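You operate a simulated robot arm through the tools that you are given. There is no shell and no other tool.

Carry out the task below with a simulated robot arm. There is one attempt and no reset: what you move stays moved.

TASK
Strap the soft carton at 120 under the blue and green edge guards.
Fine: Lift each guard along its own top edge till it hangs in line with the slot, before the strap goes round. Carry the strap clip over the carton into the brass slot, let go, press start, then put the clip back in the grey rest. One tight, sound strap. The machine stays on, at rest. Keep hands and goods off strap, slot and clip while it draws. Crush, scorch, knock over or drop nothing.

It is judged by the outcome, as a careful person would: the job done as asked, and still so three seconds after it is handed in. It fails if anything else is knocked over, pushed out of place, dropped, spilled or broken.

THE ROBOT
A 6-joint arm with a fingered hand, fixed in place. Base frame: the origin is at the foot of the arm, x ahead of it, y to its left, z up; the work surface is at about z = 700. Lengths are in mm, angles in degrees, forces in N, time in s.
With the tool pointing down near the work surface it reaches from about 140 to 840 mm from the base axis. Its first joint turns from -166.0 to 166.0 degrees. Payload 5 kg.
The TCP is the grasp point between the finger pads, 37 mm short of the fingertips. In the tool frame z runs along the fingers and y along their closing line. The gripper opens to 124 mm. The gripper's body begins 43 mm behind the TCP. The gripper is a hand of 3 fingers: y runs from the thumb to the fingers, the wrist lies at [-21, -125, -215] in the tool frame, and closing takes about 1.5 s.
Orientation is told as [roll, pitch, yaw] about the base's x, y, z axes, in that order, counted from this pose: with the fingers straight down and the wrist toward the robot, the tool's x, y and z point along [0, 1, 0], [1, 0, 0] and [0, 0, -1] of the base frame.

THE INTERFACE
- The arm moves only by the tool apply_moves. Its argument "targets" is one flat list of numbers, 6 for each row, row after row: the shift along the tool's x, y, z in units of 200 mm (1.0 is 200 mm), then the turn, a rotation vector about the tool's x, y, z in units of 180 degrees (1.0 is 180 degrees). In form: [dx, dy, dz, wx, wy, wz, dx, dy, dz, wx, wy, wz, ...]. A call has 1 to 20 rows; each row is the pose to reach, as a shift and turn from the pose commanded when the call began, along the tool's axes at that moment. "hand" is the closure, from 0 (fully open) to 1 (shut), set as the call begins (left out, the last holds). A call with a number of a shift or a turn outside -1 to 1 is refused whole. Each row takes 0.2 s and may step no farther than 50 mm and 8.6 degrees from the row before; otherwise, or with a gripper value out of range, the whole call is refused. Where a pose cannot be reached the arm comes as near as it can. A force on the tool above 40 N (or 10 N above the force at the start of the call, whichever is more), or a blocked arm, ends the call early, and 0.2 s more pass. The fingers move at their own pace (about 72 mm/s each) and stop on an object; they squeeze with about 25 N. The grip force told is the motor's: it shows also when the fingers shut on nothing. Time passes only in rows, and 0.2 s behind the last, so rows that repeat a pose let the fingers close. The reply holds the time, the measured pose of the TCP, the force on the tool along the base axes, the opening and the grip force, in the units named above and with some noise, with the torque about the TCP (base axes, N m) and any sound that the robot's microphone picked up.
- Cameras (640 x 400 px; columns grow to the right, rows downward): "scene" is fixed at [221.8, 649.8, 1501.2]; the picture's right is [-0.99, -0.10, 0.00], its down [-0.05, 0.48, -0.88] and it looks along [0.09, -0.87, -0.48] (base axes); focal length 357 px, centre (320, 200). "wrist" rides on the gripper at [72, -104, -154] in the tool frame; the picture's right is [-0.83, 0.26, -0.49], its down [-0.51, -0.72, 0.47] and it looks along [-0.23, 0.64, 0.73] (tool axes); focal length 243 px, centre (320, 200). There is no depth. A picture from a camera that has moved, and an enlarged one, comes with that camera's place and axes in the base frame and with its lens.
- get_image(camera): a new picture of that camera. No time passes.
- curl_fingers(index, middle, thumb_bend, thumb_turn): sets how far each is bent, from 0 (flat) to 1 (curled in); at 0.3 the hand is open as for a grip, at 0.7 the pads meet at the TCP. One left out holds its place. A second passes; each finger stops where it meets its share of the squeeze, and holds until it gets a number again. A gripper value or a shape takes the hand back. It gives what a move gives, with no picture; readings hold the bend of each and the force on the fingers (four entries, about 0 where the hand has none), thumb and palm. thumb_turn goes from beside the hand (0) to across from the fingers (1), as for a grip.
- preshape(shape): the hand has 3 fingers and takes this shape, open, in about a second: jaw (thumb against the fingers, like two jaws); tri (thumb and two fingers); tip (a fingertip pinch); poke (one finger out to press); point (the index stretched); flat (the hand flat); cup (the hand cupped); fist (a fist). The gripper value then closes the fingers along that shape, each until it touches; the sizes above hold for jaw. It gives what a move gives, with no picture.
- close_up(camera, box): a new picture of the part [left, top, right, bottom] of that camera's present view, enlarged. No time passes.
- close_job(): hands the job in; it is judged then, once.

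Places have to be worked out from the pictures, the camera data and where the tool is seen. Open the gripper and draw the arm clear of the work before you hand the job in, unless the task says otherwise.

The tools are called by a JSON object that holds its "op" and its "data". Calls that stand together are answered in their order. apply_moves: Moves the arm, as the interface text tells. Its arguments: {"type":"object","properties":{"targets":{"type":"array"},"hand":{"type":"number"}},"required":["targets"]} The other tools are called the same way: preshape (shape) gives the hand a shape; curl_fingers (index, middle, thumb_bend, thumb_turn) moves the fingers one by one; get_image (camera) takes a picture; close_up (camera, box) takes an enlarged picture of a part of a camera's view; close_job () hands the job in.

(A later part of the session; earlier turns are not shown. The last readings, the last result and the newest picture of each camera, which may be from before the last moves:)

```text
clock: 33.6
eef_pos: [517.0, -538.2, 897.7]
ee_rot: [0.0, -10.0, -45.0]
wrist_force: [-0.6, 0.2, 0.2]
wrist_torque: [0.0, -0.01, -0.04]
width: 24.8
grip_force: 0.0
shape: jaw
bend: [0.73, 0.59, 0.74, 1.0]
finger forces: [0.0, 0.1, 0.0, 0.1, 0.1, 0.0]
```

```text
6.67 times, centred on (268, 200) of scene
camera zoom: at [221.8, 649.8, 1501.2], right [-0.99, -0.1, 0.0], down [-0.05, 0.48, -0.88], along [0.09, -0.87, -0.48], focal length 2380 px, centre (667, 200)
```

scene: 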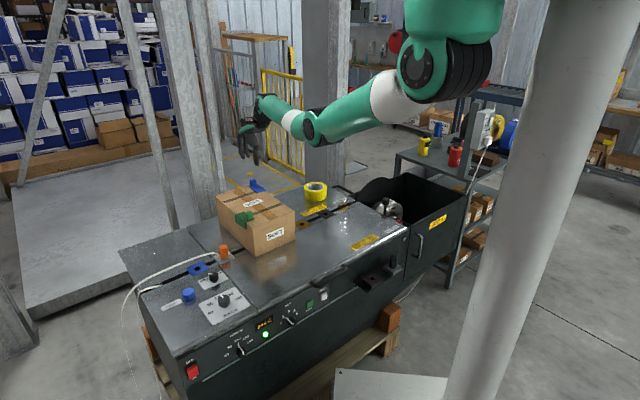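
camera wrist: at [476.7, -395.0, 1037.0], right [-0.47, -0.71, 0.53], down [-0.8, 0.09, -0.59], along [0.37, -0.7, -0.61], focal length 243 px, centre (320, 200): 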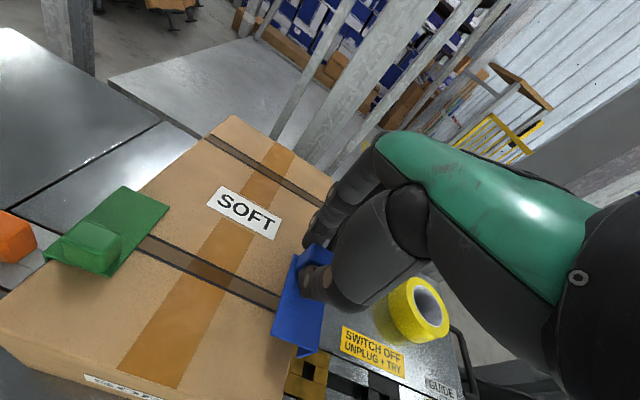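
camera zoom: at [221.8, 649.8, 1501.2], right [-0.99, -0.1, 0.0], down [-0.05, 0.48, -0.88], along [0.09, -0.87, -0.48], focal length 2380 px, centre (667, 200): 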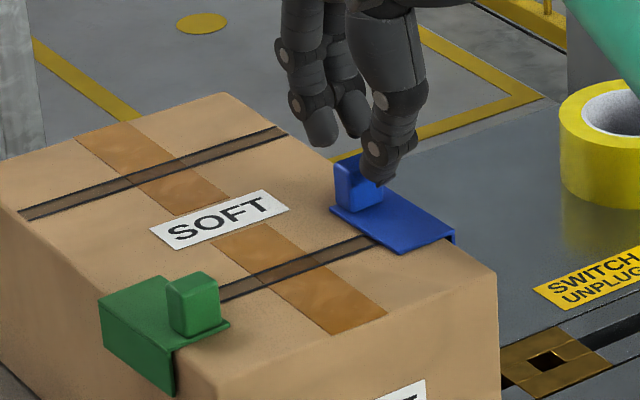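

The guard may have shifted a few millimetres as the fingers opened. I'll rise further and measure it.

{"op": "apply_moves", "data": {"targets": [0, 0.02, -0.12, 0, 0, 0, 0, 0.045, -0.26, 0, 0, 0, 0, 0.07, -0.4, 0, 0, 0, 0, 0.07, -0.4, 0.0278, 0, 0, 0, 0.07, -0.4, 0.0556, 0, 0], "hand": 0.4}}

{"op": "close_up", "data": {"camera": "scene", "box": [220, 170, 316, 230]}}

{"op": "close_up", "data": {"camera": "wrist", "box": [200, 220, 360, 320]}}

{"op": "get_image", "data": {"camera": "wrist"}}

```text
clock: 34.8
eef_pos: [515.7, -538.5, 979.0]
ee_rot: [-0.1, 0.1, -44.9]
wrist_force: [-0.5, 0.2, 0.3]
wrist_torque: [0.01, -0.01, -0.01]
width: 74.1
grip_force: 0.1
shape: jaw
bend: [0.73, 0.41, 0.65, 1.0]
finger forces: [0.0, 0.0, 0.0, 0.0, 0.0, 0.0]
```

```text
6.67 times, centred on (268, 200) of scene
camera zoom: at [221.8, 649.8, 1501.2], right [-0.99, -0.1, 0.0], down [-0.05, 0.48, -0.88], along [0.09, -0.87, -0.48], focal length 2380 px, centre (667, 200)
```

zoom: 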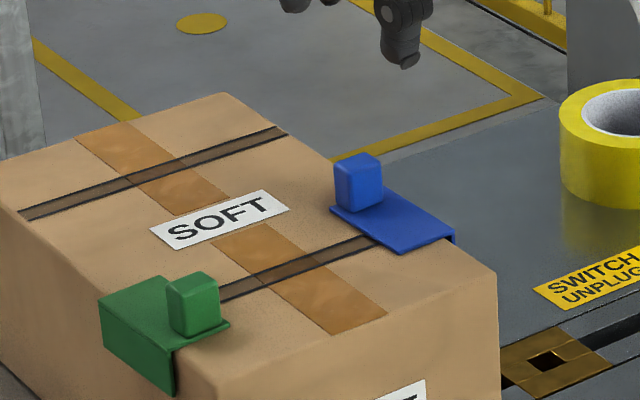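

```text
4.00 times, centred on (280, 270) of wrist
camera zoom: at [494.5, -413.3, 1133.6], right [-0.4, -0.77, 0.49], down [-0.87, 0.15, -0.47], along [0.29, -0.62, -0.73], focal length 970 px, centre (480, -80)
```

zoom: 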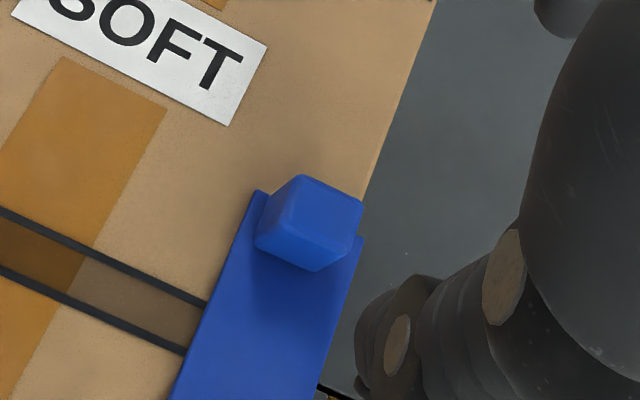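

```text
taken
camera wrist: at [494.5, -413.3, 1133.6], right [-0.4, -0.77, 0.49], down [-0.87, 0.15, -0.47], along [0.29, -0.62, -0.73], focal length 243 px, centre (320, 200)
```

wrist: 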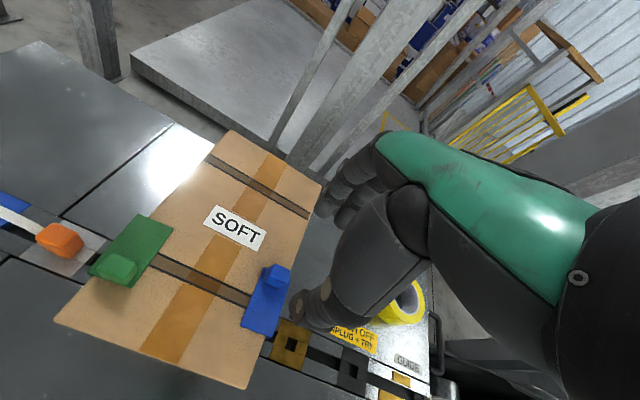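

The blue guard slid back about 8.5 mm on release: its centre is at p≈725 against the slot at 716. The upright hand reaches it here, so I'll re-grip it level and correct.

{"op": "apply_moves", "data": {"targets": [0, 0.029, 0.17, 0, 0, 0, 0, 0.029, 0.34, 0, 0, 0, 0, 0.029, 0.44, 0, 0, 0, 0, 0.029, 0.52, 0, 0, 0]}}

{"op": "close_up", "data": {"camera": "wrist", "box": [256, 200, 384, 280]}}

{"op": "close_up", "data": {"camera": "scene", "box": [230, 170, 310, 220]}}

```text
clock: 35.8
eef_pos: [520.6, -542.7, 875.5]
ee_rot: [0.0, 0.0, -45.0]
wrist_force: [0.1, 0.6, -0.1]
wrist_torque: [-0.02, 0.01, -0.01]
width: 74.0
grip_force: 0.1
shape: jaw
bend: [0.73, 0.41, 0.65, 1.0]
finger forces: [0.0, 0.1, 0.0, 0.0, 0.0, 0.0]
```

```text
5.00 times, centred on (320, 240) of wrist
camera zoom: at [498.7, -417.0, 1028.5], right [-0.4, -0.77, 0.49], down [-0.87, 0.15, -0.47], along [0.29, -0.62, -0.73], focal length 1213 px, centre (320, 0)
```

zoom: 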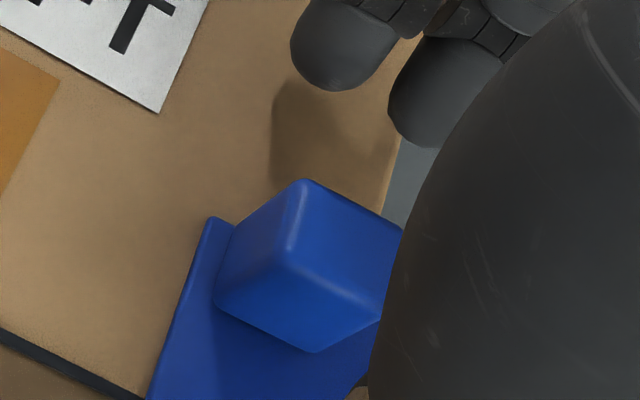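

```text
8.00 times, centred on (270, 195) of scene
camera zoom: at [221.8, 649.8, 1501.2], right [-0.99, -0.1, 0.0], down [-0.05, 0.48, -0.88], along [0.09, -0.87, -0.48], focal length 2856 px, centre (720, 240)
```

zoom: 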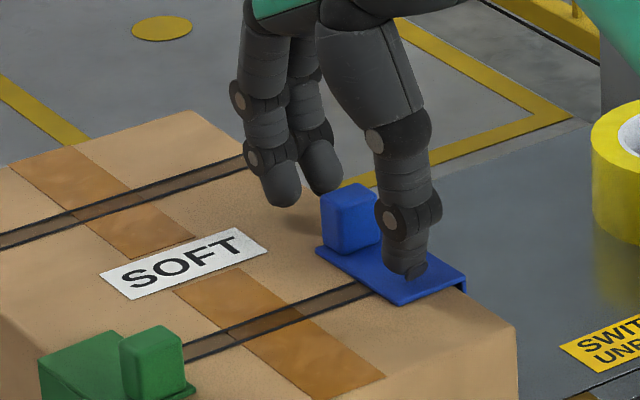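

The nub is centred within 1 mm. I'll close on it.

{"op": "apply_moves", "data": {"targets": [0, -0.004, 0, 0, 0, 0, 0, -0.004, 0, 0, 0, 0, 0, -0.004, 0, 0, 0, 0, 0, -0.004, 0, 0, 0, 0, 0, -0.004, 0, 0, 0, 0, 0, -0.004, 0, 0, 0, 0, 0, -0.004, 0, 0, 0, 0], "hand": 1.0}}

{"op": "close_up", "data": {"camera": "wrist", "box": [256, 200, 384, 280]}}

{"op": "close_up", "data": {"camera": "scene", "box": [220, 170, 316, 230]}}

```text
clock: 37.4
eef_pos: [520.1, -541.7, 876.0]
ee_rot: [0.0, 0.0, -45.0]
wrist_force: [0.7, -1.2, -1.1]
wrist_torque: [0.0, -0.02, -0.01]
width: 12.9
grip_force: 25.3
shape: jaw
bend: [0.72, 0.64, 0.73, 1.0]
finger forces: [14.2, 6.8, 0.0, 0.0, 21.8, 0.0]
```

```text
5.00 times, centred on (320, 240) of wrist
camera zoom: at [498.1, -416.5, 1028.7], right [-0.4, -0.77, 0.49], down [-0.87, 0.15, -0.47], along [0.29, -0.62, -0.73], focal length 1213 px, centre (320, 0)
```

zoom: 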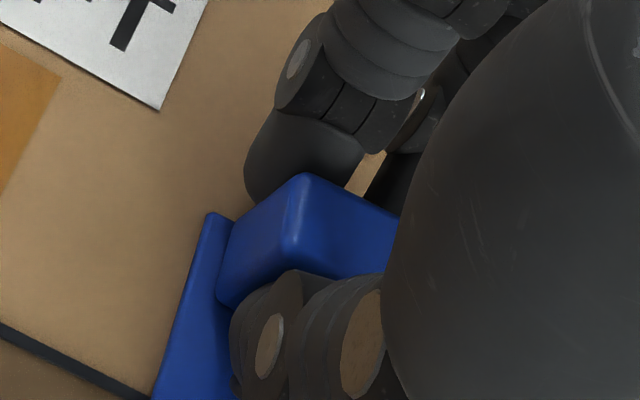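

```text
6.67 times, centred on (268, 200) of scene
camera zoom: at [221.8, 649.8, 1501.2], right [-0.99, -0.1, 0.0], down [-0.05, 0.48, -0.88], along [0.09, -0.87, -0.48], focal length 2380 px, centre (667, 200)
```

zoom: 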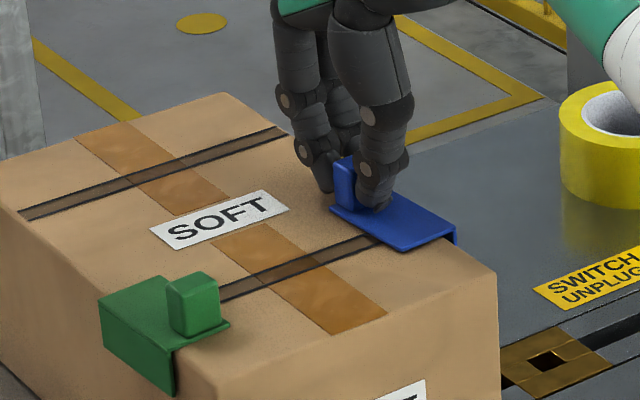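

Gripped without moving it. I'll lift 16 mm, shift 8.2 mm toward the front and lower again.

{"op": "apply_moves", "data": {"targets": [0, 0, -0.04, 0, 0, 0, 0, 0, -0.08, 0, 0, 0, 0, -0.02, -0.08, 0, 0, 0, 0, -0.041, -0.08, 0, 0, 0, 0, -0.041, -0.06, 0, 0, 0, 0, -0.041, -0.03, 0, 0, 0, 0, -0.041, -0.01, 0, 0, 0, 0, -0.041, 0.0, 0, 0, 0, 0, -0.041, 0.0, 0, 0, 0]}}

{"op": "close_up", "data": {"camera": "scene", "box": [220, 170, 316, 230]}}

{"op": "close_up", "data": {"camera": "wrist", "box": [256, 200, 384, 280]}}

```text
clock: 39.4
eef_pos: [514.3, -536.7, 877.1]
ee_rot: [-0.1, 0.0, -45.0]
wrist_force: [0.4, 1.0, -0.3]
wrist_torque: [-0.02, -0.02, -0.02]
width: 12.6
grip_force: 24.6
shape: jaw
bend: [0.72, 0.64, 0.73, 1.0]
finger forces: [14.3, 6.9, 0.0, 0.0, 21.9, 0.0]
```

```text
6.67 times, centred on (268, 200) of scene
camera zoom: at [221.8, 649.8, 1501.2], right [-0.99, -0.1, 0.0], down [-0.05, 0.48, -0.88], along [0.09, -0.87, -0.48], focal length 2380 px, centre (667, 200)
```

zoom: 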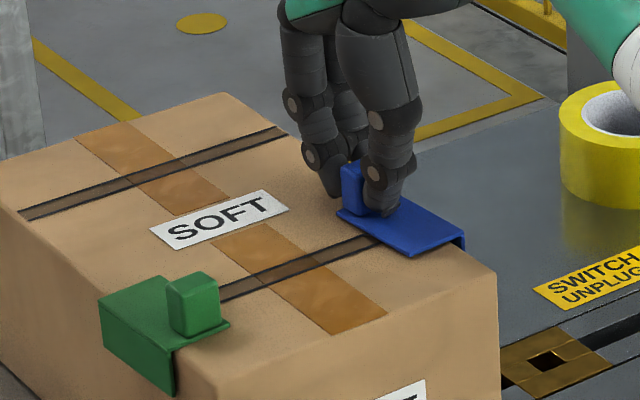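

```text
5.00 times, centred on (320, 240) of wrist
camera zoom: at [492.4, -410.7, 1029.2], right [-0.4, -0.77, 0.49], down [-0.87, 0.15, -0.47], along [0.29, -0.62, -0.73], focal length 1213 px, centre (320, 0)
```

zoom: 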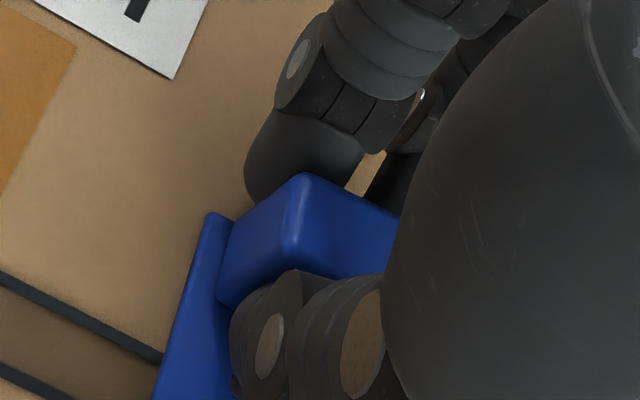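

The blue guard is down again. I'll open, rise and re-measure.

{"op": "apply_moves", "data": {"targets": [0, 0, 0.002, 0, 0, 0, 0, 0, 0.002, 0, 0, 0, 0, 0, 0.002, 0, 0, 0, 0, 0, 0.002, 0, 0, 0, 0, 0, -0.1, 0, 0, 0, 0, 0, -0.3, 0, 0, 0, 0, 0, -0.52, 0, 0, 0, 0, 0, -0.52, 0, 0, 0], "hand": 0.4}}

{"op": "close_up", "data": {"camera": "scene", "box": [220, 170, 316, 230]}}

{"op": "close_up", "data": {"camera": "wrist", "box": [200, 220, 360, 320]}}

{"op": "get_image", "data": {"camera": "wrist"}}

```text
clock: 41.2
eef_pos: [514.3, -536.2, 979.2]
ee_rot: [0.1, 0.0, -45.0]
wrist_force: [0.6, 1.2, 0.0]
wrist_torque: [-0.02, 0.0, -0.02]
width: 73.9
grip_force: 0.1
shape: jaw
bend: [0.73, 0.41, 0.65, 1.0]
finger forces: [0.0, 0.1, 0.1, 0.1, 0.0, 0.1]
```

```text
6.67 times, centred on (268, 200) of scene
camera zoom: at [221.8, 649.8, 1501.2], right [-0.99, -0.1, 0.0], down [-0.05, 0.48, -0.88], along [0.09, -0.87, -0.48], focal length 2380 px, centre (667, 200)
```

zoom: 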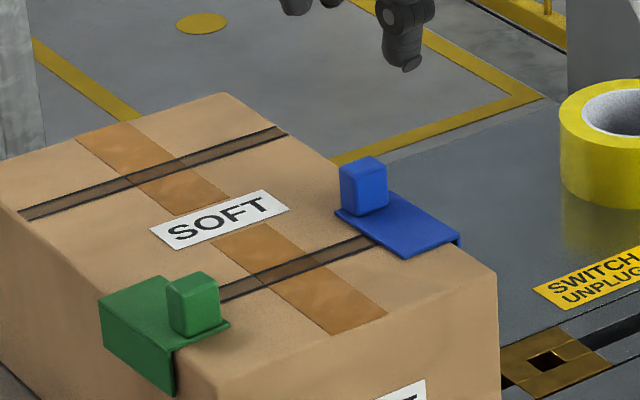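

```text
4.00 times, centred on (280, 270) of wrist
camera zoom: at [492.9, -410.1, 1133.4], right [-0.4, -0.77, 0.49], down [-0.87, 0.15, -0.47], along [0.29, -0.62, -0.73], focal length 970 px, centre (480, -80)
```

zoom: 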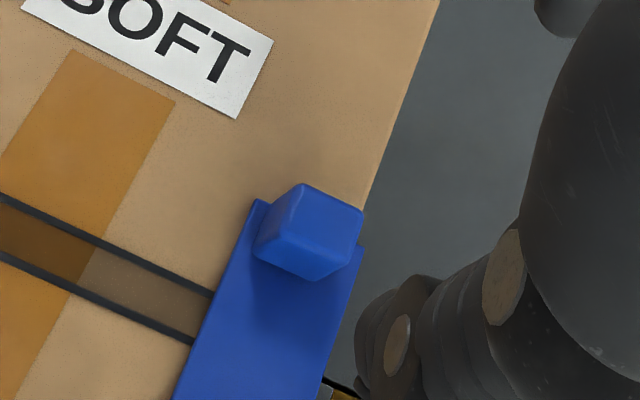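

```text
taken
camera wrist: at [492.9, -410.1, 1133.4], right [-0.4, -0.77, 0.49], down [-0.87, 0.15, -0.47], along [0.29, -0.62, -0.73], focal length 243 px, centre (320, 200)
```

wrist: 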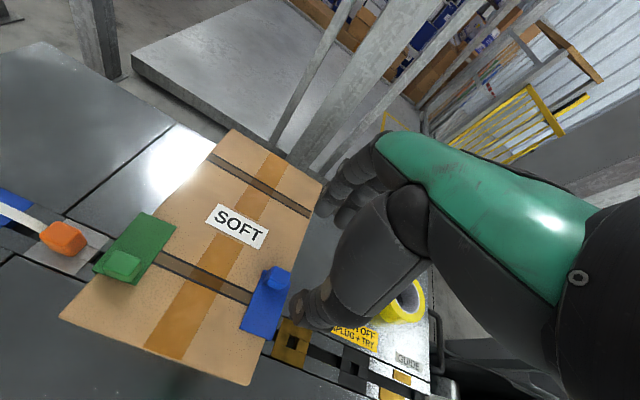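

The blue guard's centre is now about 3 mm from the slot line and the strap path clears both nubs. I'll travel over to the orange clip at about p=717, q=-228.

{"op": "apply_moves", "data": {"targets": [0.2, -0.03, 0, 0, 0, 0, 0.4, -0.06, 0, 0, 0, 0, 0.6, -0.09, 0, 0, 0, 0, 0.8, -0.13, 0, 0, 0, 0, 1.0, -0.13, 0, 0, 0, 0]}}

{"op": "apply_moves", "data": {"targets": [0.1, 0, 0.1, 0, 0, 0, 0.218, 0, 0.3, 0, 0, 0, 0.218, 0, 0.45, 0, 0, 0]}}

{"op": "get_image", "data": {"camera": "wrist"}}

{"op": "get_image", "data": {"camera": "scene"}}

```text
clock: 42.4
eef_pos: [635.9, -376.4, 977.6]
ee_rot: [0.0, 0.0, -45.0]
wrist_force: [-0.6, -0.6, -0.1]
wrist_torque: [0.03, -0.01, 0.01]
width: 74.0
grip_force: 0.0
shape: jaw
bend: [0.73, 0.41, 0.65, 1.0]
finger forces: [0.1, 0.0, 0.0, 0.0, 0.0, 0.0]
```

```text
clock: 43.2
eef_pos: [669.0, -346.2, 889.0]
ee_rot: [0.1, -0.1, -45.1]
wrist_force: [0.8, 0.4, 0.0]
wrist_torque: [0.0, -0.01, 0.01]
width: 74.1
grip_force: 0.0
shape: jaw
bend: [0.73, 0.41, 0.65, 1.0]
finger forces: [0.0, 0.0, 0.0, 0.0, 0.0, 0.1]
```

```text
taken
camera wrist: at [646.4, -220.5, 1042.8], right [-0.4, -0.77, 0.49], down [-0.87, 0.15, -0.47], along [0.29, -0.62, -0.73], focal length 243 px, centre (320, 200)
```

wrist: 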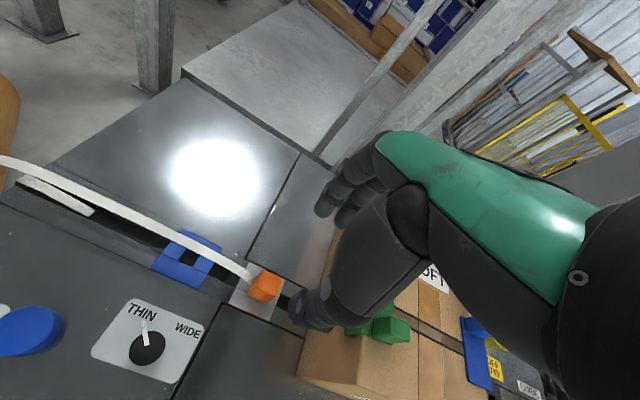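

```text
taken
```

scene: 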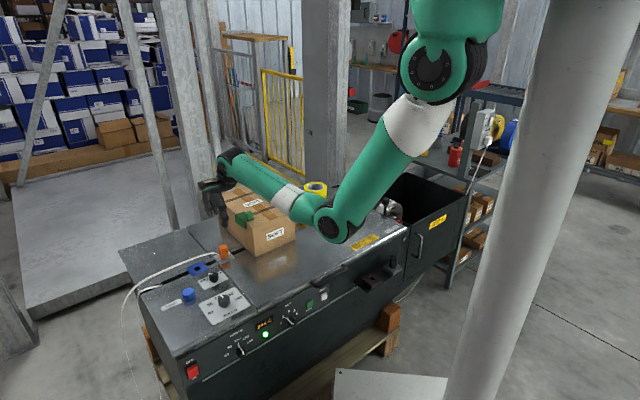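

The hand is above and near the clip. I'll zoom to find its exact place and the strap's attachment.

{"op": "close_up", "data": {"camera": "wrist", "box": [200, 230, 328, 310]}}

{"op": "close_up", "data": {"camera": "scene", "box": [200, 230, 248, 260]}}

```text
5.00 times, centred on (264, 270) of wrist
camera zoom: at [646.4, -220.5, 1042.8], right [-0.4, -0.77, 0.49], down [-0.87, 0.15, -0.47], along [0.29, -0.62, -0.73], focal length 1213 px, centre (600, -150)
```

zoom: 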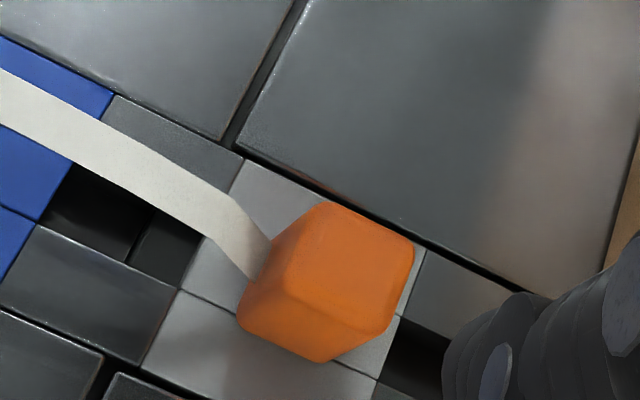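

```text
13.33 times, centred on (224, 245) of scene
camera zoom: at [221.8, 649.8, 1501.2], right [-0.99, -0.1, 0.0], down [-0.05, 0.48, -0.88], along [0.09, -0.87, -0.48], focal length 4760 px, centre (1600, -400)
```

zoom: 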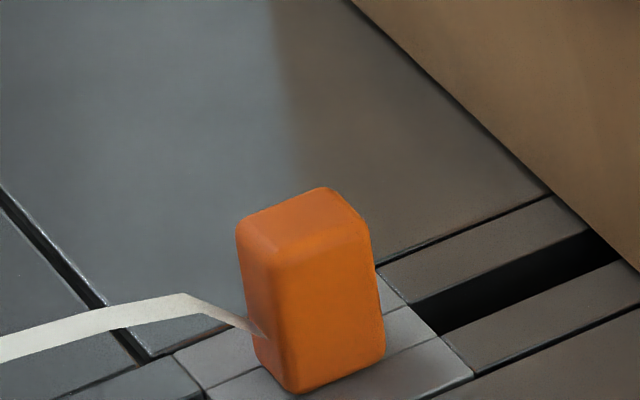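

The clip measures about 27×21×42 mm, centred at p≈716.2, q≈-230.2, and the strap leaves it low on the far side. I'll lower the open hand around it to TCP z≈755.

{"op": "apply_moves", "data": {"targets": [0.0095, -0.008, 0.2, 0, 0, 0, 0.0095, -0.008, 0.4, 0, 0, 0, 0.0095, -0.008, 0.56, 0, 0, 0, 0.0095, -0.008, 0.67, 0, 0, 0]}}

{"op": "close_up", "data": {"camera": "wrist", "box": [240, 200, 368, 280]}}

{"op": "close_up", "data": {"camera": "scene", "box": [190, 210, 270, 260]}}

```text
clock: 44.2
eef_pos: [669.0, -343.2, 755.1]
ee_rot: [-0.1, -0.1, -45.0]
wrist_force: [0.5, -0.6, 0.5]
wrist_torque: [-0.01, 0.02, 0.02]
width: 74.3
grip_force: 0.0
shape: jaw
bend: [0.73, 0.41, 0.65, 1.0]
finger forces: [0.0, 0.1, 0.0, 0.1, 0.0, 0.0]
```

```text
5.00 times, centred on (304, 240) of wrist
camera zoom: at [646.6, -217.9, 909.3], right [-0.4, -0.77, 0.49], down [-0.87, 0.15, -0.47], along [0.29, -0.62, -0.73], focal length 1213 px, centre (400, 0)
```

zoom: 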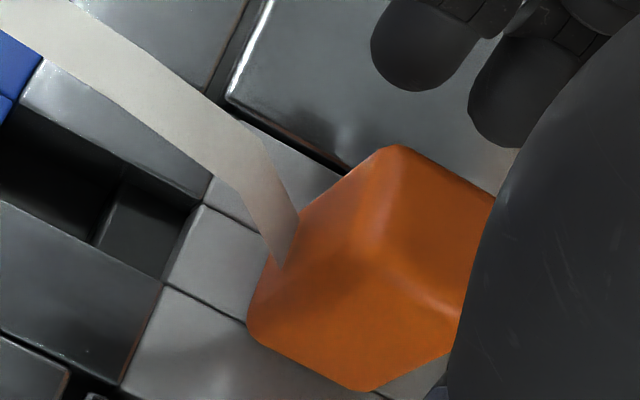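

```text
8.00 times, centred on (230, 235) of scene
camera zoom: at [221.8, 649.8, 1501.2], right [-0.99, -0.1, 0.0], down [-0.05, 0.48, -0.88], along [0.09, -0.87, -0.48], focal length 2856 px, centre (1040, -80)
```

zoom: 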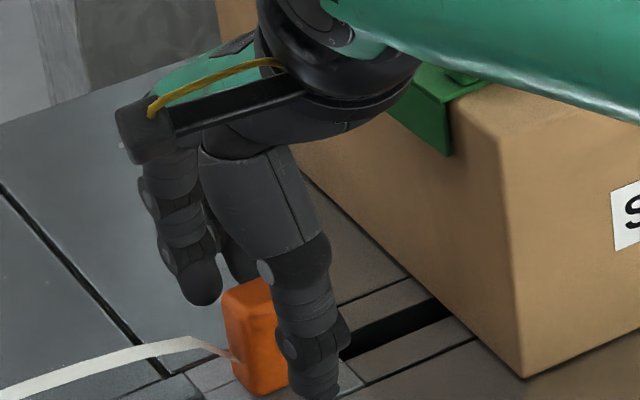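

The clip sits between the thumb and fingers with the strap clear of both. I'll close on it.

{"op": "apply_moves", "data": {"targets": [0, 0, 0, 0, 0, 0, 0, 0, 0, 0, 0, 0, 0, 0, 0, 0, 0, 0, 0, 0, 0, 0, 0, 0, 0, 0, 0, 0, 0, 0, 0, 0, 0, 0, 0, 0, 0, 0, 0, 0, 0, 0], "hand": 1.0}}

{"op": "close_up", "data": {"camera": "wrist", "box": [240, 200, 368, 280]}}

{"op": "close_up", "data": {"camera": "scene", "box": [190, 215, 270, 265]}}

```text
clock: 45.8
eef_pos: [668.6, -344.3, 755.9]
ee_rot: [0.0, 0.1, -45.0]
wrist_force: [-0.8, 0.9, -0.3]
wrist_torque: [-0.01, -0.01, 0.01]
width: 21.0
grip_force: 24.8
shape: jaw
bend: [0.73, 0.61, 0.74, 1.0]
finger forces: [14.4, 7.8, 0.0, 0.0, 22.2, 0.0]
```

```text
5.00 times, centred on (304, 240) of wrist
camera zoom: at [646.5, -217.9, 909.4], right [-0.4, -0.77, 0.49], down [-0.87, 0.15, -0.47], along [0.29, -0.62, -0.73], focal length 1213 px, centre (400, 0)
```

zoom: 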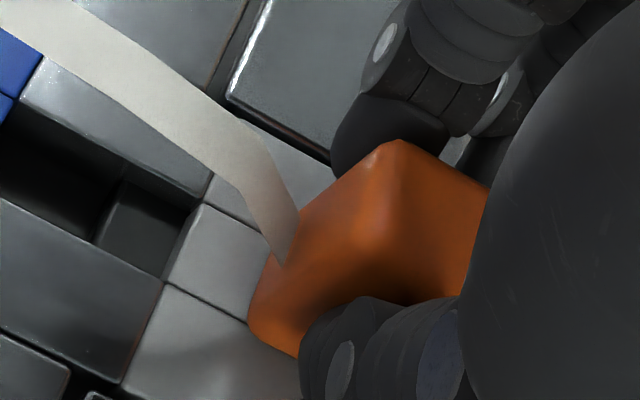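

```text
8.00 times, centred on (230, 240) of scene
camera zoom: at [221.8, 649.8, 1501.2], right [-0.99, -0.1, 0.0], down [-0.05, 0.48, -0.88], along [0.09, -0.87, -0.48], focal length 2856 px, centre (1040, -120)
```

zoom: 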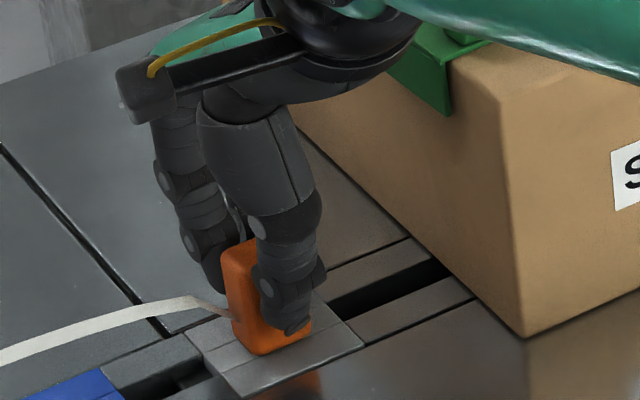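

The clip is held (22 N, 21 mm wide). I'll lift it 30 mm slowly and watch the load and the strap.

{"op": "apply_moves", "data": {"targets": [0, 0, -0.03, 0, 0, 0, 0, 0, -0.07, 0, 0, 0, 0, 0, -0.11, 0, 0, 0, 0, 0, -0.15, 0, 0, 0]}}

{"op": "close_up", "data": {"camera": "scene", "box": [190, 215, 270, 265]}}

{"op": "get_image", "data": {"camera": "scene"}}

```text
clock: 46.8
eef_pos: [668.6, -341.8, 785.6]
ee_rot: [0.1, 0.1, -45.0]
wrist_force: [-0.8, 0.1, 0.1]
wrist_torque: [-0.01, 0.01, 0.0]
width: 20.8
grip_force: 25.0
shape: jaw
bend: [0.73, 0.61, 0.74, 1.0]
finger forces: [14.5, 7.8, 0.0, 0.1, 22.2, 0.0]
```

```text
8.00 times, centred on (230, 240) of scene
camera zoom: at [221.8, 649.8, 1501.2], right [-0.99, -0.1, 0.0], down [-0.05, 0.48, -0.88], along [0.09, -0.87, -0.48], focal length 2856 px, centre (1040, -120)
```

zoom: 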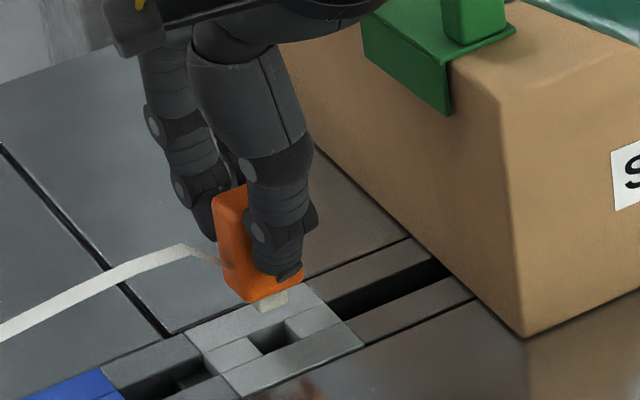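

```text
taken
```

scene: 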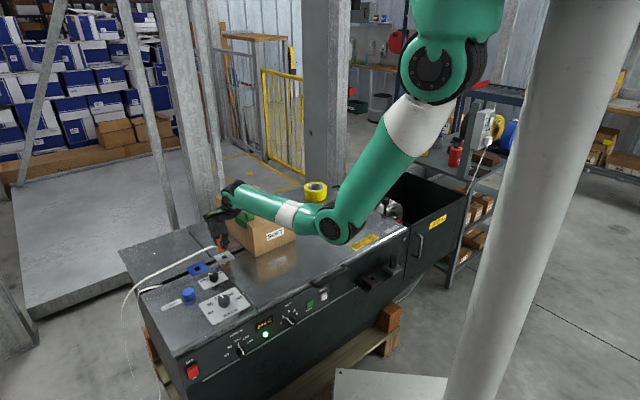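

The clip lifted cleanly; a strap tongue hangs below it and the grey rest has a square hole. I'll record how the rest hole looks from this pose, so I can reproduce the same view above the brass hole.

{"op": "close_up", "data": {"camera": "wrist", "box": [230, 210, 358, 290]}}

{"op": "apply_moves", "data": {"targets": [0, 0, -0.1, 0, 0, 0, 0, 0, -0.2, 0, 0, 0]}}

{"op": "close_up", "data": {"camera": "wrist", "box": [230, 210, 358, 290]}}

{"op": "close_up", "data": {"camera": "scene", "box": [190, 205, 270, 265]}}

```text
5.00 times, centred on (294, 250) of wrist
camera zoom: at [646.4, -217.6, 939.0], right [-0.4, -0.77, 0.49], down [-0.87, 0.15, -0.47], along [0.29, -0.62, -0.73], focal length 1213 px, centre (450, -50)
```

zoom: 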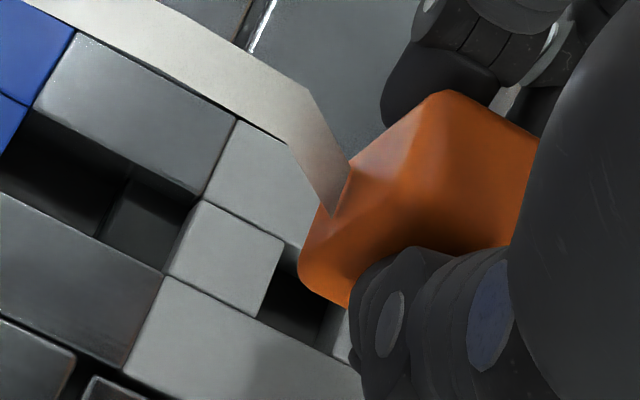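

```text
clock: 47.4
eef_pos: [669.7, -343.5, 825.7]
ee_rot: [0.0, -0.1, -45.1]
wrist_force: [0.3, -0.1, -0.2]
wrist_torque: [0.0, 0.0, -0.01]
width: 20.9
grip_force: 24.8
shape: jaw
bend: [0.73, 0.61, 0.74, 1.0]
finger forces: [14.4, 7.8, 0.0, 0.1, 22.2, 0.0]
```

```text
5.00 times, centred on (294, 250) of wrist
camera zoom: at [646.6, -217.7, 979.2], right [-0.4, -0.77, 0.49], down [-0.87, 0.15, -0.47], along [0.29, -0.62, -0.73], focal length 1213 px, centre (450, -50)
```

zoom: 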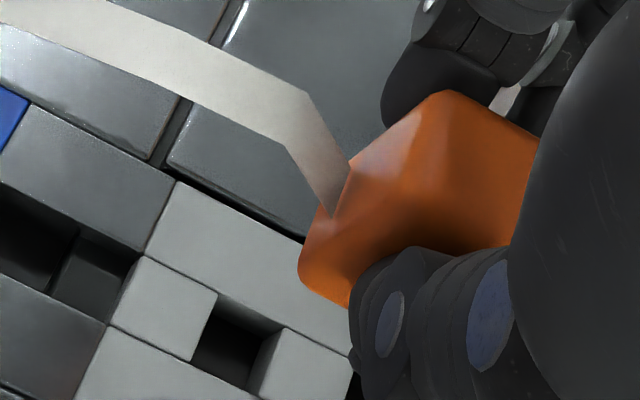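

```text
6.67 times, centred on (230, 235) of scene
camera zoom: at [221.8, 649.8, 1501.2], right [-0.99, -0.1, 0.0], down [-0.05, 0.48, -0.88], along [0.09, -0.87, -0.48], focal length 2380 px, centre (920, -33)
```

zoom: 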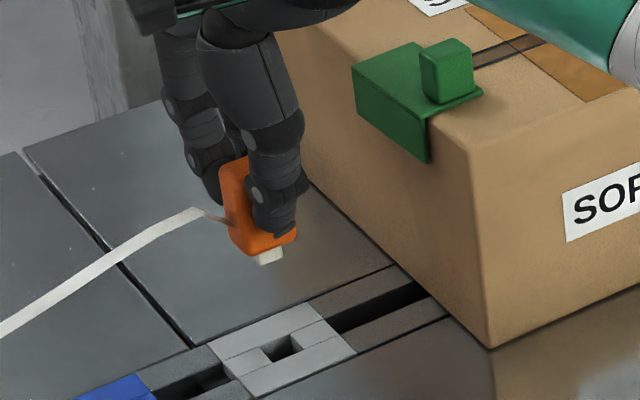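

The rest hole lies within 0.5 mm directly under the TCP, so the clip is centred in the hand and this view works as a reference. I'll raise the clip well above the nubs and carry it over the carton along the slot line.

{"op": "apply_moves", "data": {"targets": [0, 0, -0.15, 0, 0, 0, 0, 0, -0.3, 0, 0, 0, 0, 0, -0.45, 0, 0, 0, 0, 0, -0.6, 0, 0, 0, 0, 0, -0.72, 0, 0, 0]}}

{"op": "apply_moves", "data": {"targets": [-0.15, 0, 0, 0, 0, 0, -0.3, 0, 0, 0, 0, 0, -0.45, 0, 0, 0, 0, 0, -0.6, 0, 0, 0, 0, 0, -0.75, 0, 0, 0, 0, 0, -0.88, 0, 0, 0, 0, 0]}}

{"op": "get_image", "data": {"camera": "scene"}}

{"op": "close_up", "data": {"camera": "scene", "box": [120, 140, 312, 280]}}

```text
clock: 48.6
eef_pos: [669.3, -342.6, 970.4]
ee_rot: [0.1, 0.0, -45.0]
wrist_force: [-0.9, 0.4, -0.2]
wrist_torque: [-0.02, 0.02, 0.01]
width: 21.0
grip_force: 24.7
shape: jaw
bend: [0.73, 0.61, 0.74, 1.0]
finger forces: [14.4, 7.7, 0.0, 0.1, 22.2, 0.0]
```

```text
clock: 50.0
eef_pos: [544.9, -469.1, 969.6]
ee_rot: [0.0, 0.0, -45.0]
wrist_force: [0.4, 0.2, -0.2]
wrist_torque: [0.01, 0.02, 0.01]
width: 20.7
grip_force: 24.8
shape: jaw
bend: [0.73, 0.61, 0.74, 1.0]
finger forces: [14.4, 7.7, 0.0, 0.0, 22.2, 0.0]
```

```text
taken
```

scene: 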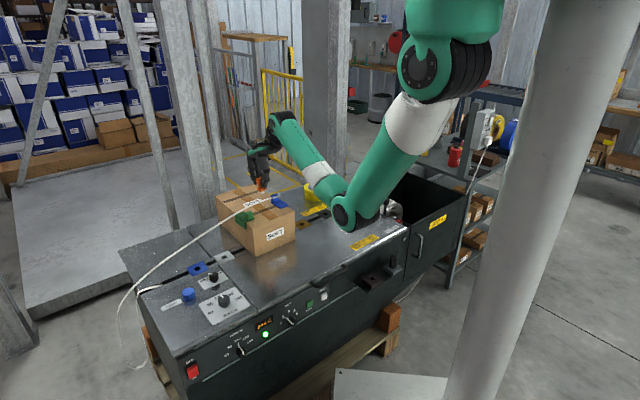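

```text
2.86 times, centred on (216, 210) of scene
camera zoom: at [221.8, 649.8, 1501.2], right [-0.99, -0.1, 0.0], down [-0.05, 0.48, -0.88], along [0.09, -0.87, -0.48], focal length 1020 px, centre (617, 171)
```

zoom: 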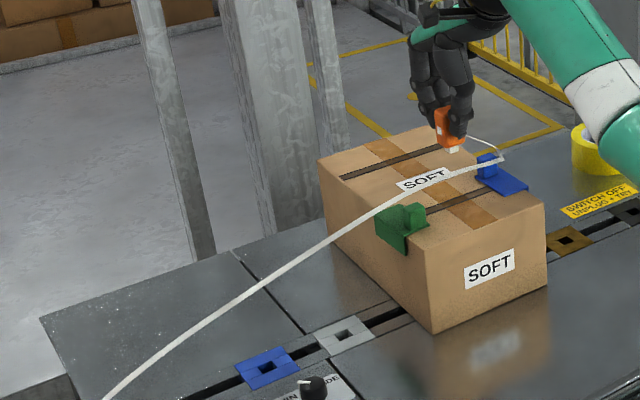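

The clip is over the carton, and the strap trails with a slack bend near the blue guard. I'll look at it from the wrist before going on.

{"op": "get_image", "data": {"camera": "wrist"}}

{"op": "close_up", "data": {"camera": "scene", "box": [225, 150, 305, 220]}}

```text
taken
camera wrist: at [521.3, -343.0, 1122.9], right [-0.4, -0.77, 0.49], down [-0.87, 0.15, -0.47], along [0.29, -0.62, -0.73], focal length 243 px, centre (320, 200)
```

wrist: 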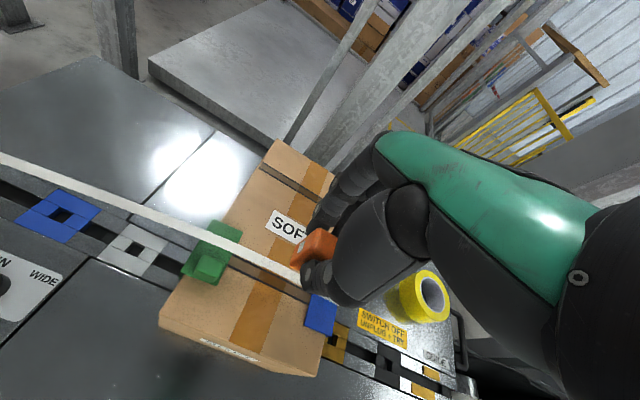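

```text
5.71 times, centred on (265, 185) of scene
camera zoom: at [221.8, 649.8, 1501.2], right [-0.99, -0.1, 0.0], down [-0.05, 0.48, -0.88], along [0.09, -0.87, -0.48], focal length 2040 px, centre (634, 286)
```

zoom: 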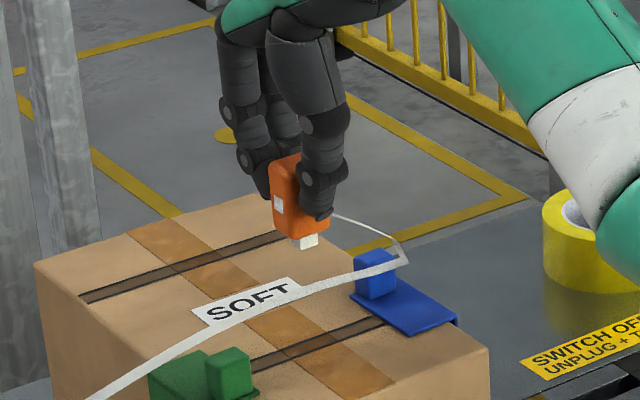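

The strap shows a loop to the right of the clip. I'll zoom in to understand where it runs relative to the thumb and the blue nub.

{"op": "close_up", "data": {"camera": "scene", "box": [254, 170, 302, 200]}}

{"op": "close_up", "data": {"camera": "wrist", "box": [260, 210, 356, 310]}}

{"op": "close_up", "data": {"camera": "scene", "box": [100, 220, 260, 380]}}

```text
13.33 times, centred on (278, 185) of scene
camera zoom: at [221.8, 649.8, 1501.2], right [-0.99, -0.1, 0.0], down [-0.05, 0.48, -0.88], along [0.09, -0.87, -0.48], focal length 4760 px, centre (880, 400)
```

zoom: 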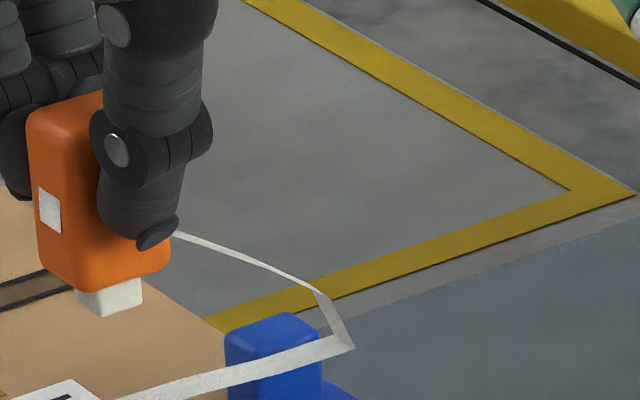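

```text
4.00 times, centred on (308, 260) of wrist
camera zoom: at [521.3, -343.0, 1122.9], right [-0.4, -0.77, 0.49], down [-0.87, 0.15, -0.47], along [0.29, -0.62, -0.73], focal length 970 px, centre (368, -40)
```

zoom: 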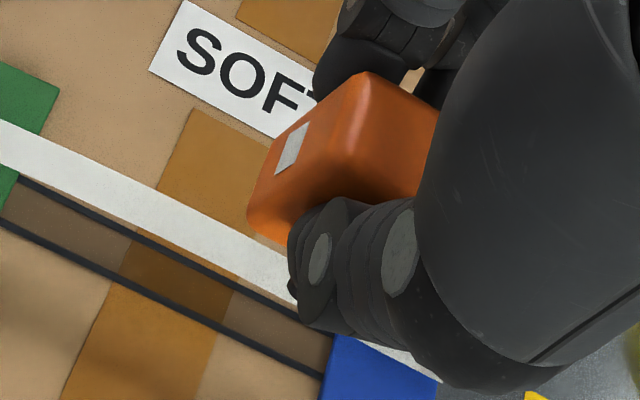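

```text
2.50 times, centred on (180, 300) of scene
camera zoom: at [221.8, 649.8, 1501.2], right [-0.99, -0.1, 0.0], down [-0.05, 0.48, -0.88], along [0.09, -0.87, -0.48], focal length 892 px, centre (670, -50)
```

zoom: 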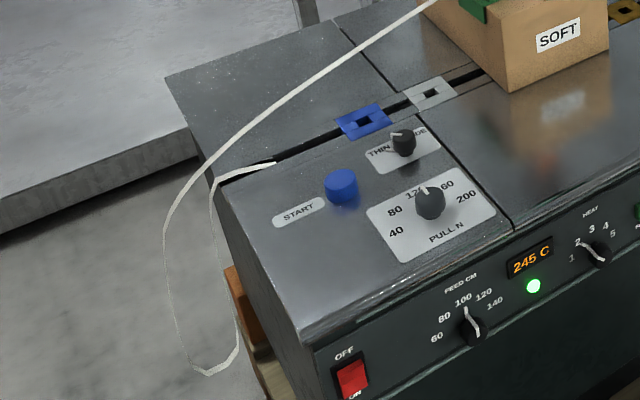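

The slack bends round in the slot plane and is clear of the fingers. I'll continue along the slot line to above the brass slot.

{"op": "apply_moves", "data": {"targets": [-0.15, 0, 0, 0, 0, 0, -0.3, 0, 0, 0, 0, 0, -0.45, 0, 0, 0, 0, 0, -0.6, 0, 0, 0, 0, 0, -0.75, 0, 0, 0, 0, 0, -0.866, 0, 0, 0, 0, 0]}}

{"op": "get_image", "data": {"camera": "scene"}}

{"op": "close_up", "data": {"camera": "scene", "box": [210, 140, 338, 240]}}

{"op": "get_image", "data": {"camera": "wrist"}}

```text
clock: 51.4
eef_pos: [420.4, -590.6, 970.4]
ee_rot: [0.1, 0.0, -45.0]
wrist_force: [0.2, -1.1, -1.2]
wrist_torque: [-0.04, 0.01, 0.01]
width: 21.1
grip_force: 25.1
shape: jaw
bend: [0.73, 0.61, 0.74, 1.0]
finger forces: [14.3, 7.8, 0.0, 0.0, 22.0, 0.0]
```

```text
taken
```

scene: 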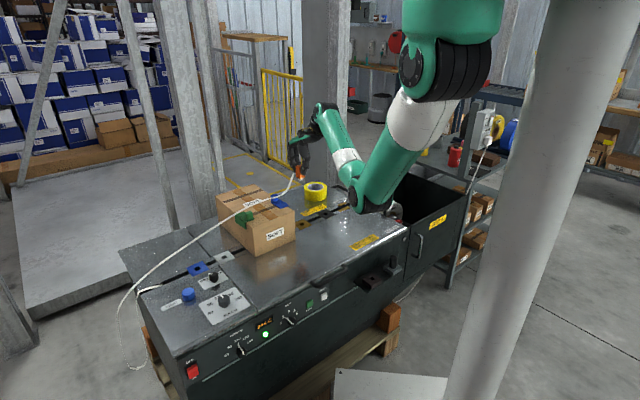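

```text
4.00 times, centred on (274, 190) of scene
camera zoom: at [221.8, 649.8, 1501.2], right [-0.99, -0.1, 0.0], down [-0.05, 0.48, -0.88], along [0.09, -0.87, -0.48], focal length 1428 px, centre (504, 240)
```

zoom: 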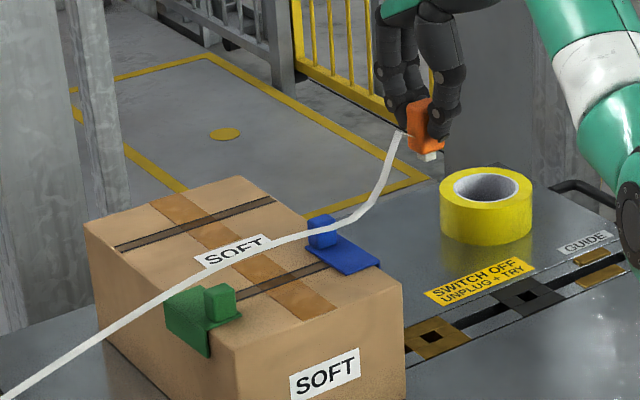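

```text
taken
camera wrist: at [398.8, -465.0, 1123.5], right [-0.4, -0.77, 0.49], down [-0.87, 0.15, -0.47], along [0.29, -0.62, -0.73], focal length 243 px, centre (320, 200)
```

wrist: 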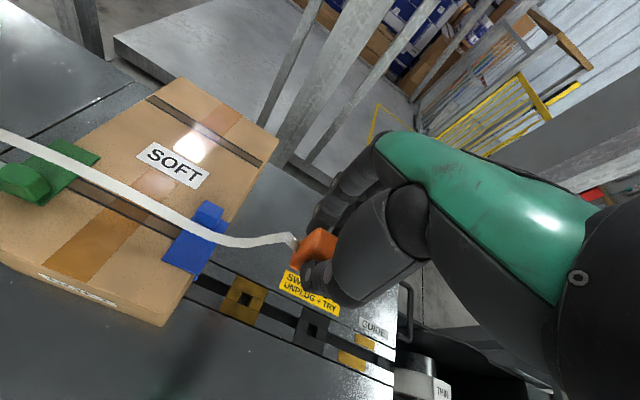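

The strap drapes naturally over both guards in the slot plane. I'll measure the brass hole relative to the TCP.

{"op": "close_up", "data": {"camera": "wrist", "box": [200, 250, 328, 330]}}

{"op": "close_up", "data": {"camera": "wrist", "box": [120, 170, 280, 270]}}

```text
5.00 times, centred on (264, 290) of wrist
camera zoom: at [398.8, -465.0, 1123.5], right [-0.4, -0.77, 0.49], down [-0.87, 0.15, -0.47], along [0.29, -0.62, -0.73], focal length 1213 px, centre (600, -250)
```

zoom: 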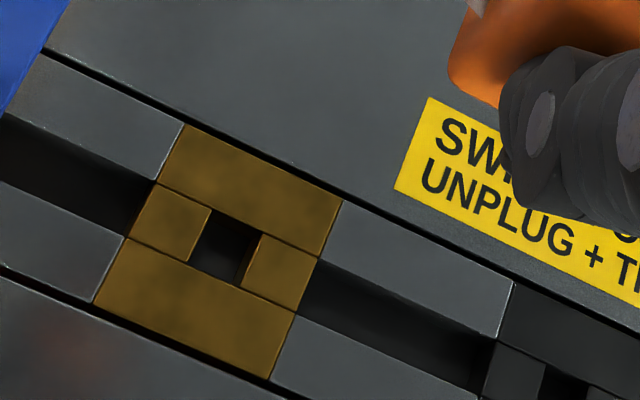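

```text
4.00 times, centred on (200, 220) of wrist
camera zoom: at [398.8, -465.0, 1123.5], right [-0.4, -0.77, 0.49], down [-0.87, 0.15, -0.47], along [0.29, -0.62, -0.73], focal length 970 px, centre (800, 120)
```

zoom: 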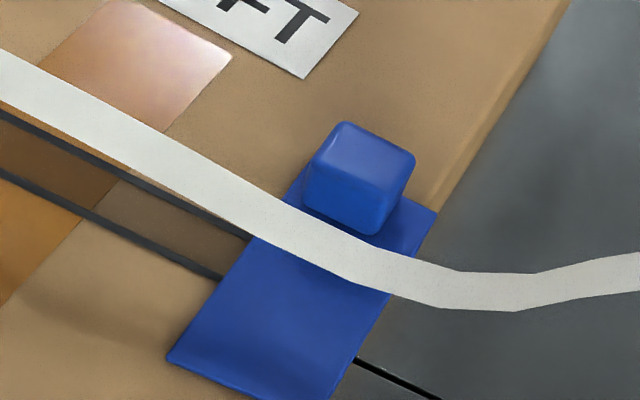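

The brass hole is directly below the TCP, within 0.5 mm. I'll lower to about z=835 and re-check the alignment against the rest-hole reference.

{"op": "apply_moves", "data": {"targets": [-0.003, 0, 0.15, 0, 0, 0, -0.003, 0, 0.3, 0, 0, 0, -0.003, 0, 0.45, 0, 0, 0, -0.003, 0, 0.6, 0, 0, 0, -0.003, 0, 0.72, 0, 0, 0]}}

{"op": "close_up", "data": {"camera": "wrist", "box": [230, 210, 358, 290]}}

{"op": "close_up", "data": {"camera": "scene", "box": [230, 150, 358, 250]}}

{"op": "get_image", "data": {"camera": "wrist"}}

```text
clock: 52.6
eef_pos: [419.7, -591.1, 825.8]
ee_rot: [0.0, 0.1, -45.0]
wrist_force: [-0.7, -0.5, -0.1]
wrist_torque: [0.0, 0.01, 0.02]
width: 20.9
grip_force: 24.3
shape: jaw
bend: [0.73, 0.61, 0.74, 1.0]
finger forces: [14.2, 7.8, 0.1, 0.0, 22.1, 0.0]
```

```text
5.00 times, centred on (294, 250) of wrist
camera zoom: at [398.9, -465.0, 978.9], right [-0.4, -0.77, 0.49], down [-0.87, 0.15, -0.47], along [0.29, -0.62, -0.73], focal length 1213 px, centre (450, -50)
```

zoom: 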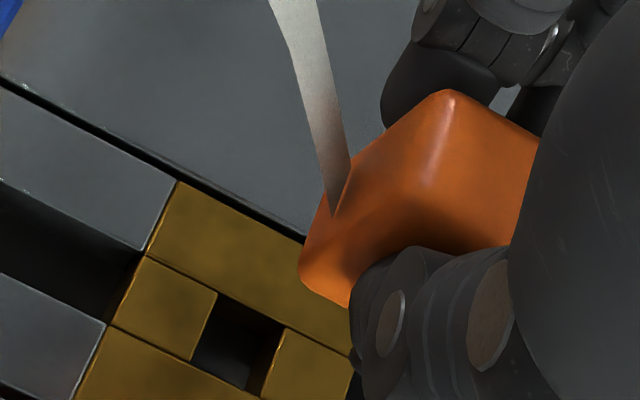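

```text
4.00 times, centred on (294, 200) of scene
camera zoom: at [221.8, 649.8, 1501.2], right [-0.99, -0.1, 0.0], down [-0.05, 0.48, -0.88], along [0.09, -0.87, -0.48], focal length 1428 px, centre (424, 200)
```

zoom: 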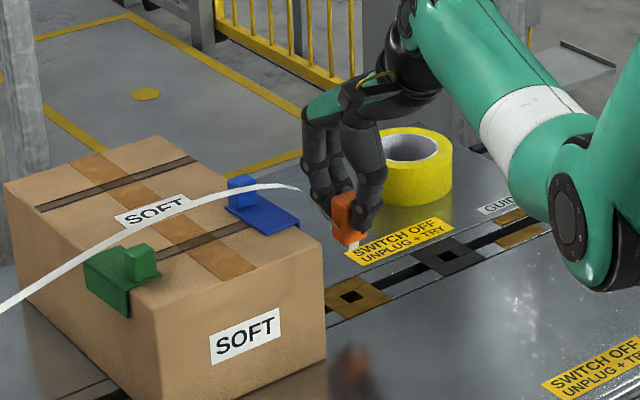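

```text
taken
camera wrist: at [398.9, -465.0, 978.9], right [-0.4, -0.77, 0.49], down [-0.87, 0.15, -0.47], along [0.29, -0.62, -0.73], focal length 243 px, centre (320, 200)
```

wrist: 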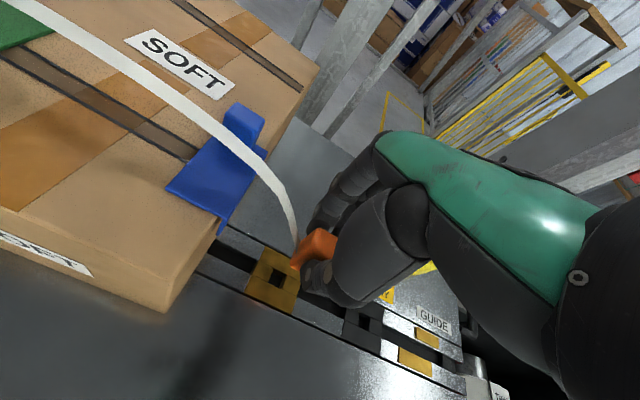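

The brass hole appears at exactly the same pixels as the rest hole did from this height, so alignment is good. I'll lower the clip gently by the same 70 mm it was lifted.

{"op": "apply_moves", "data": {"targets": [0, 0, 0.1, 0, 0, 0, 0, 0, 0.2, 0, 0, 0, 0, 0, 0.26, 0, 0, 0, 0, 0, 0.3, 0, 0, 0, 0, 0, 0.33, 0, 0, 0, 0, 0, 0.347, 0, 0, 0, 0, 0, 0.347, 0, 0, 0]}}

{"op": "close_up", "data": {"camera": "wrist", "box": [240, 200, 368, 280]}}

{"op": "close_up", "data": {"camera": "scene", "box": [240, 170, 352, 240]}}

{"op": "get_image", "data": {"camera": "scene"}}

```text
clock: 54.2
eef_pos: [421.7, -590.9, 755.4]
ee_rot: [0.0, 0.0, -44.9]
wrist_force: [-0.1, -0.9, -0.6]
wrist_torque: [0.03, 0.0, -0.01]
width: 20.9
grip_force: 24.4
shape: jaw
bend: [0.73, 0.61, 0.74, 1.0]
finger forces: [14.3, 7.7, 0.1, 0.0, 22.0, 0.0]
```

```text
5.00 times, centred on (304, 240) of wrist
camera zoom: at [398.9, -464.8, 909.7], right [-0.4, -0.77, 0.49], down [-0.87, 0.15, -0.47], along [0.29, -0.62, -0.73], focal length 1213 px, centre (400, 0)
```

zoom: 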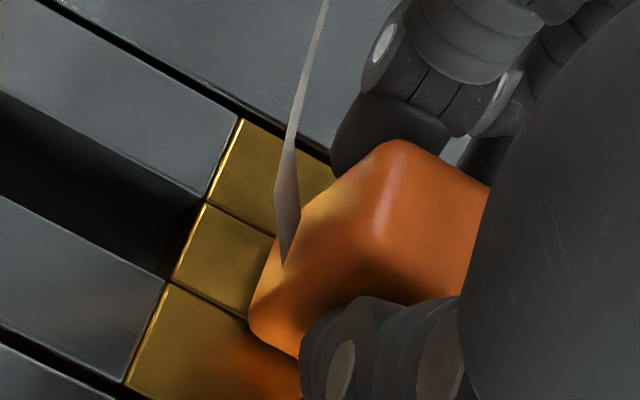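

```text
5.71 times, centred on (296, 205) of scene
camera zoom: at [221.8, 649.8, 1501.2], right [-0.99, -0.1, 0.0], down [-0.05, 0.48, -0.88], along [0.09, -0.87, -0.48], focal length 2040 px, centre (457, 171)
```

zoom: 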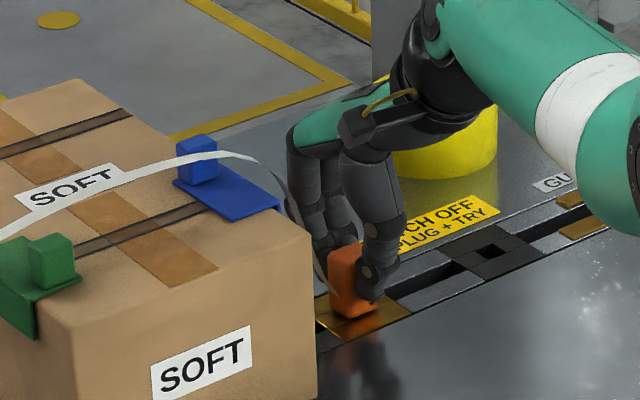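

```text
taken
```

scene: 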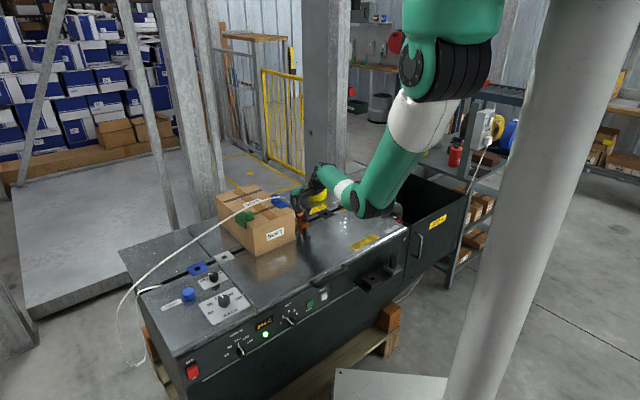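

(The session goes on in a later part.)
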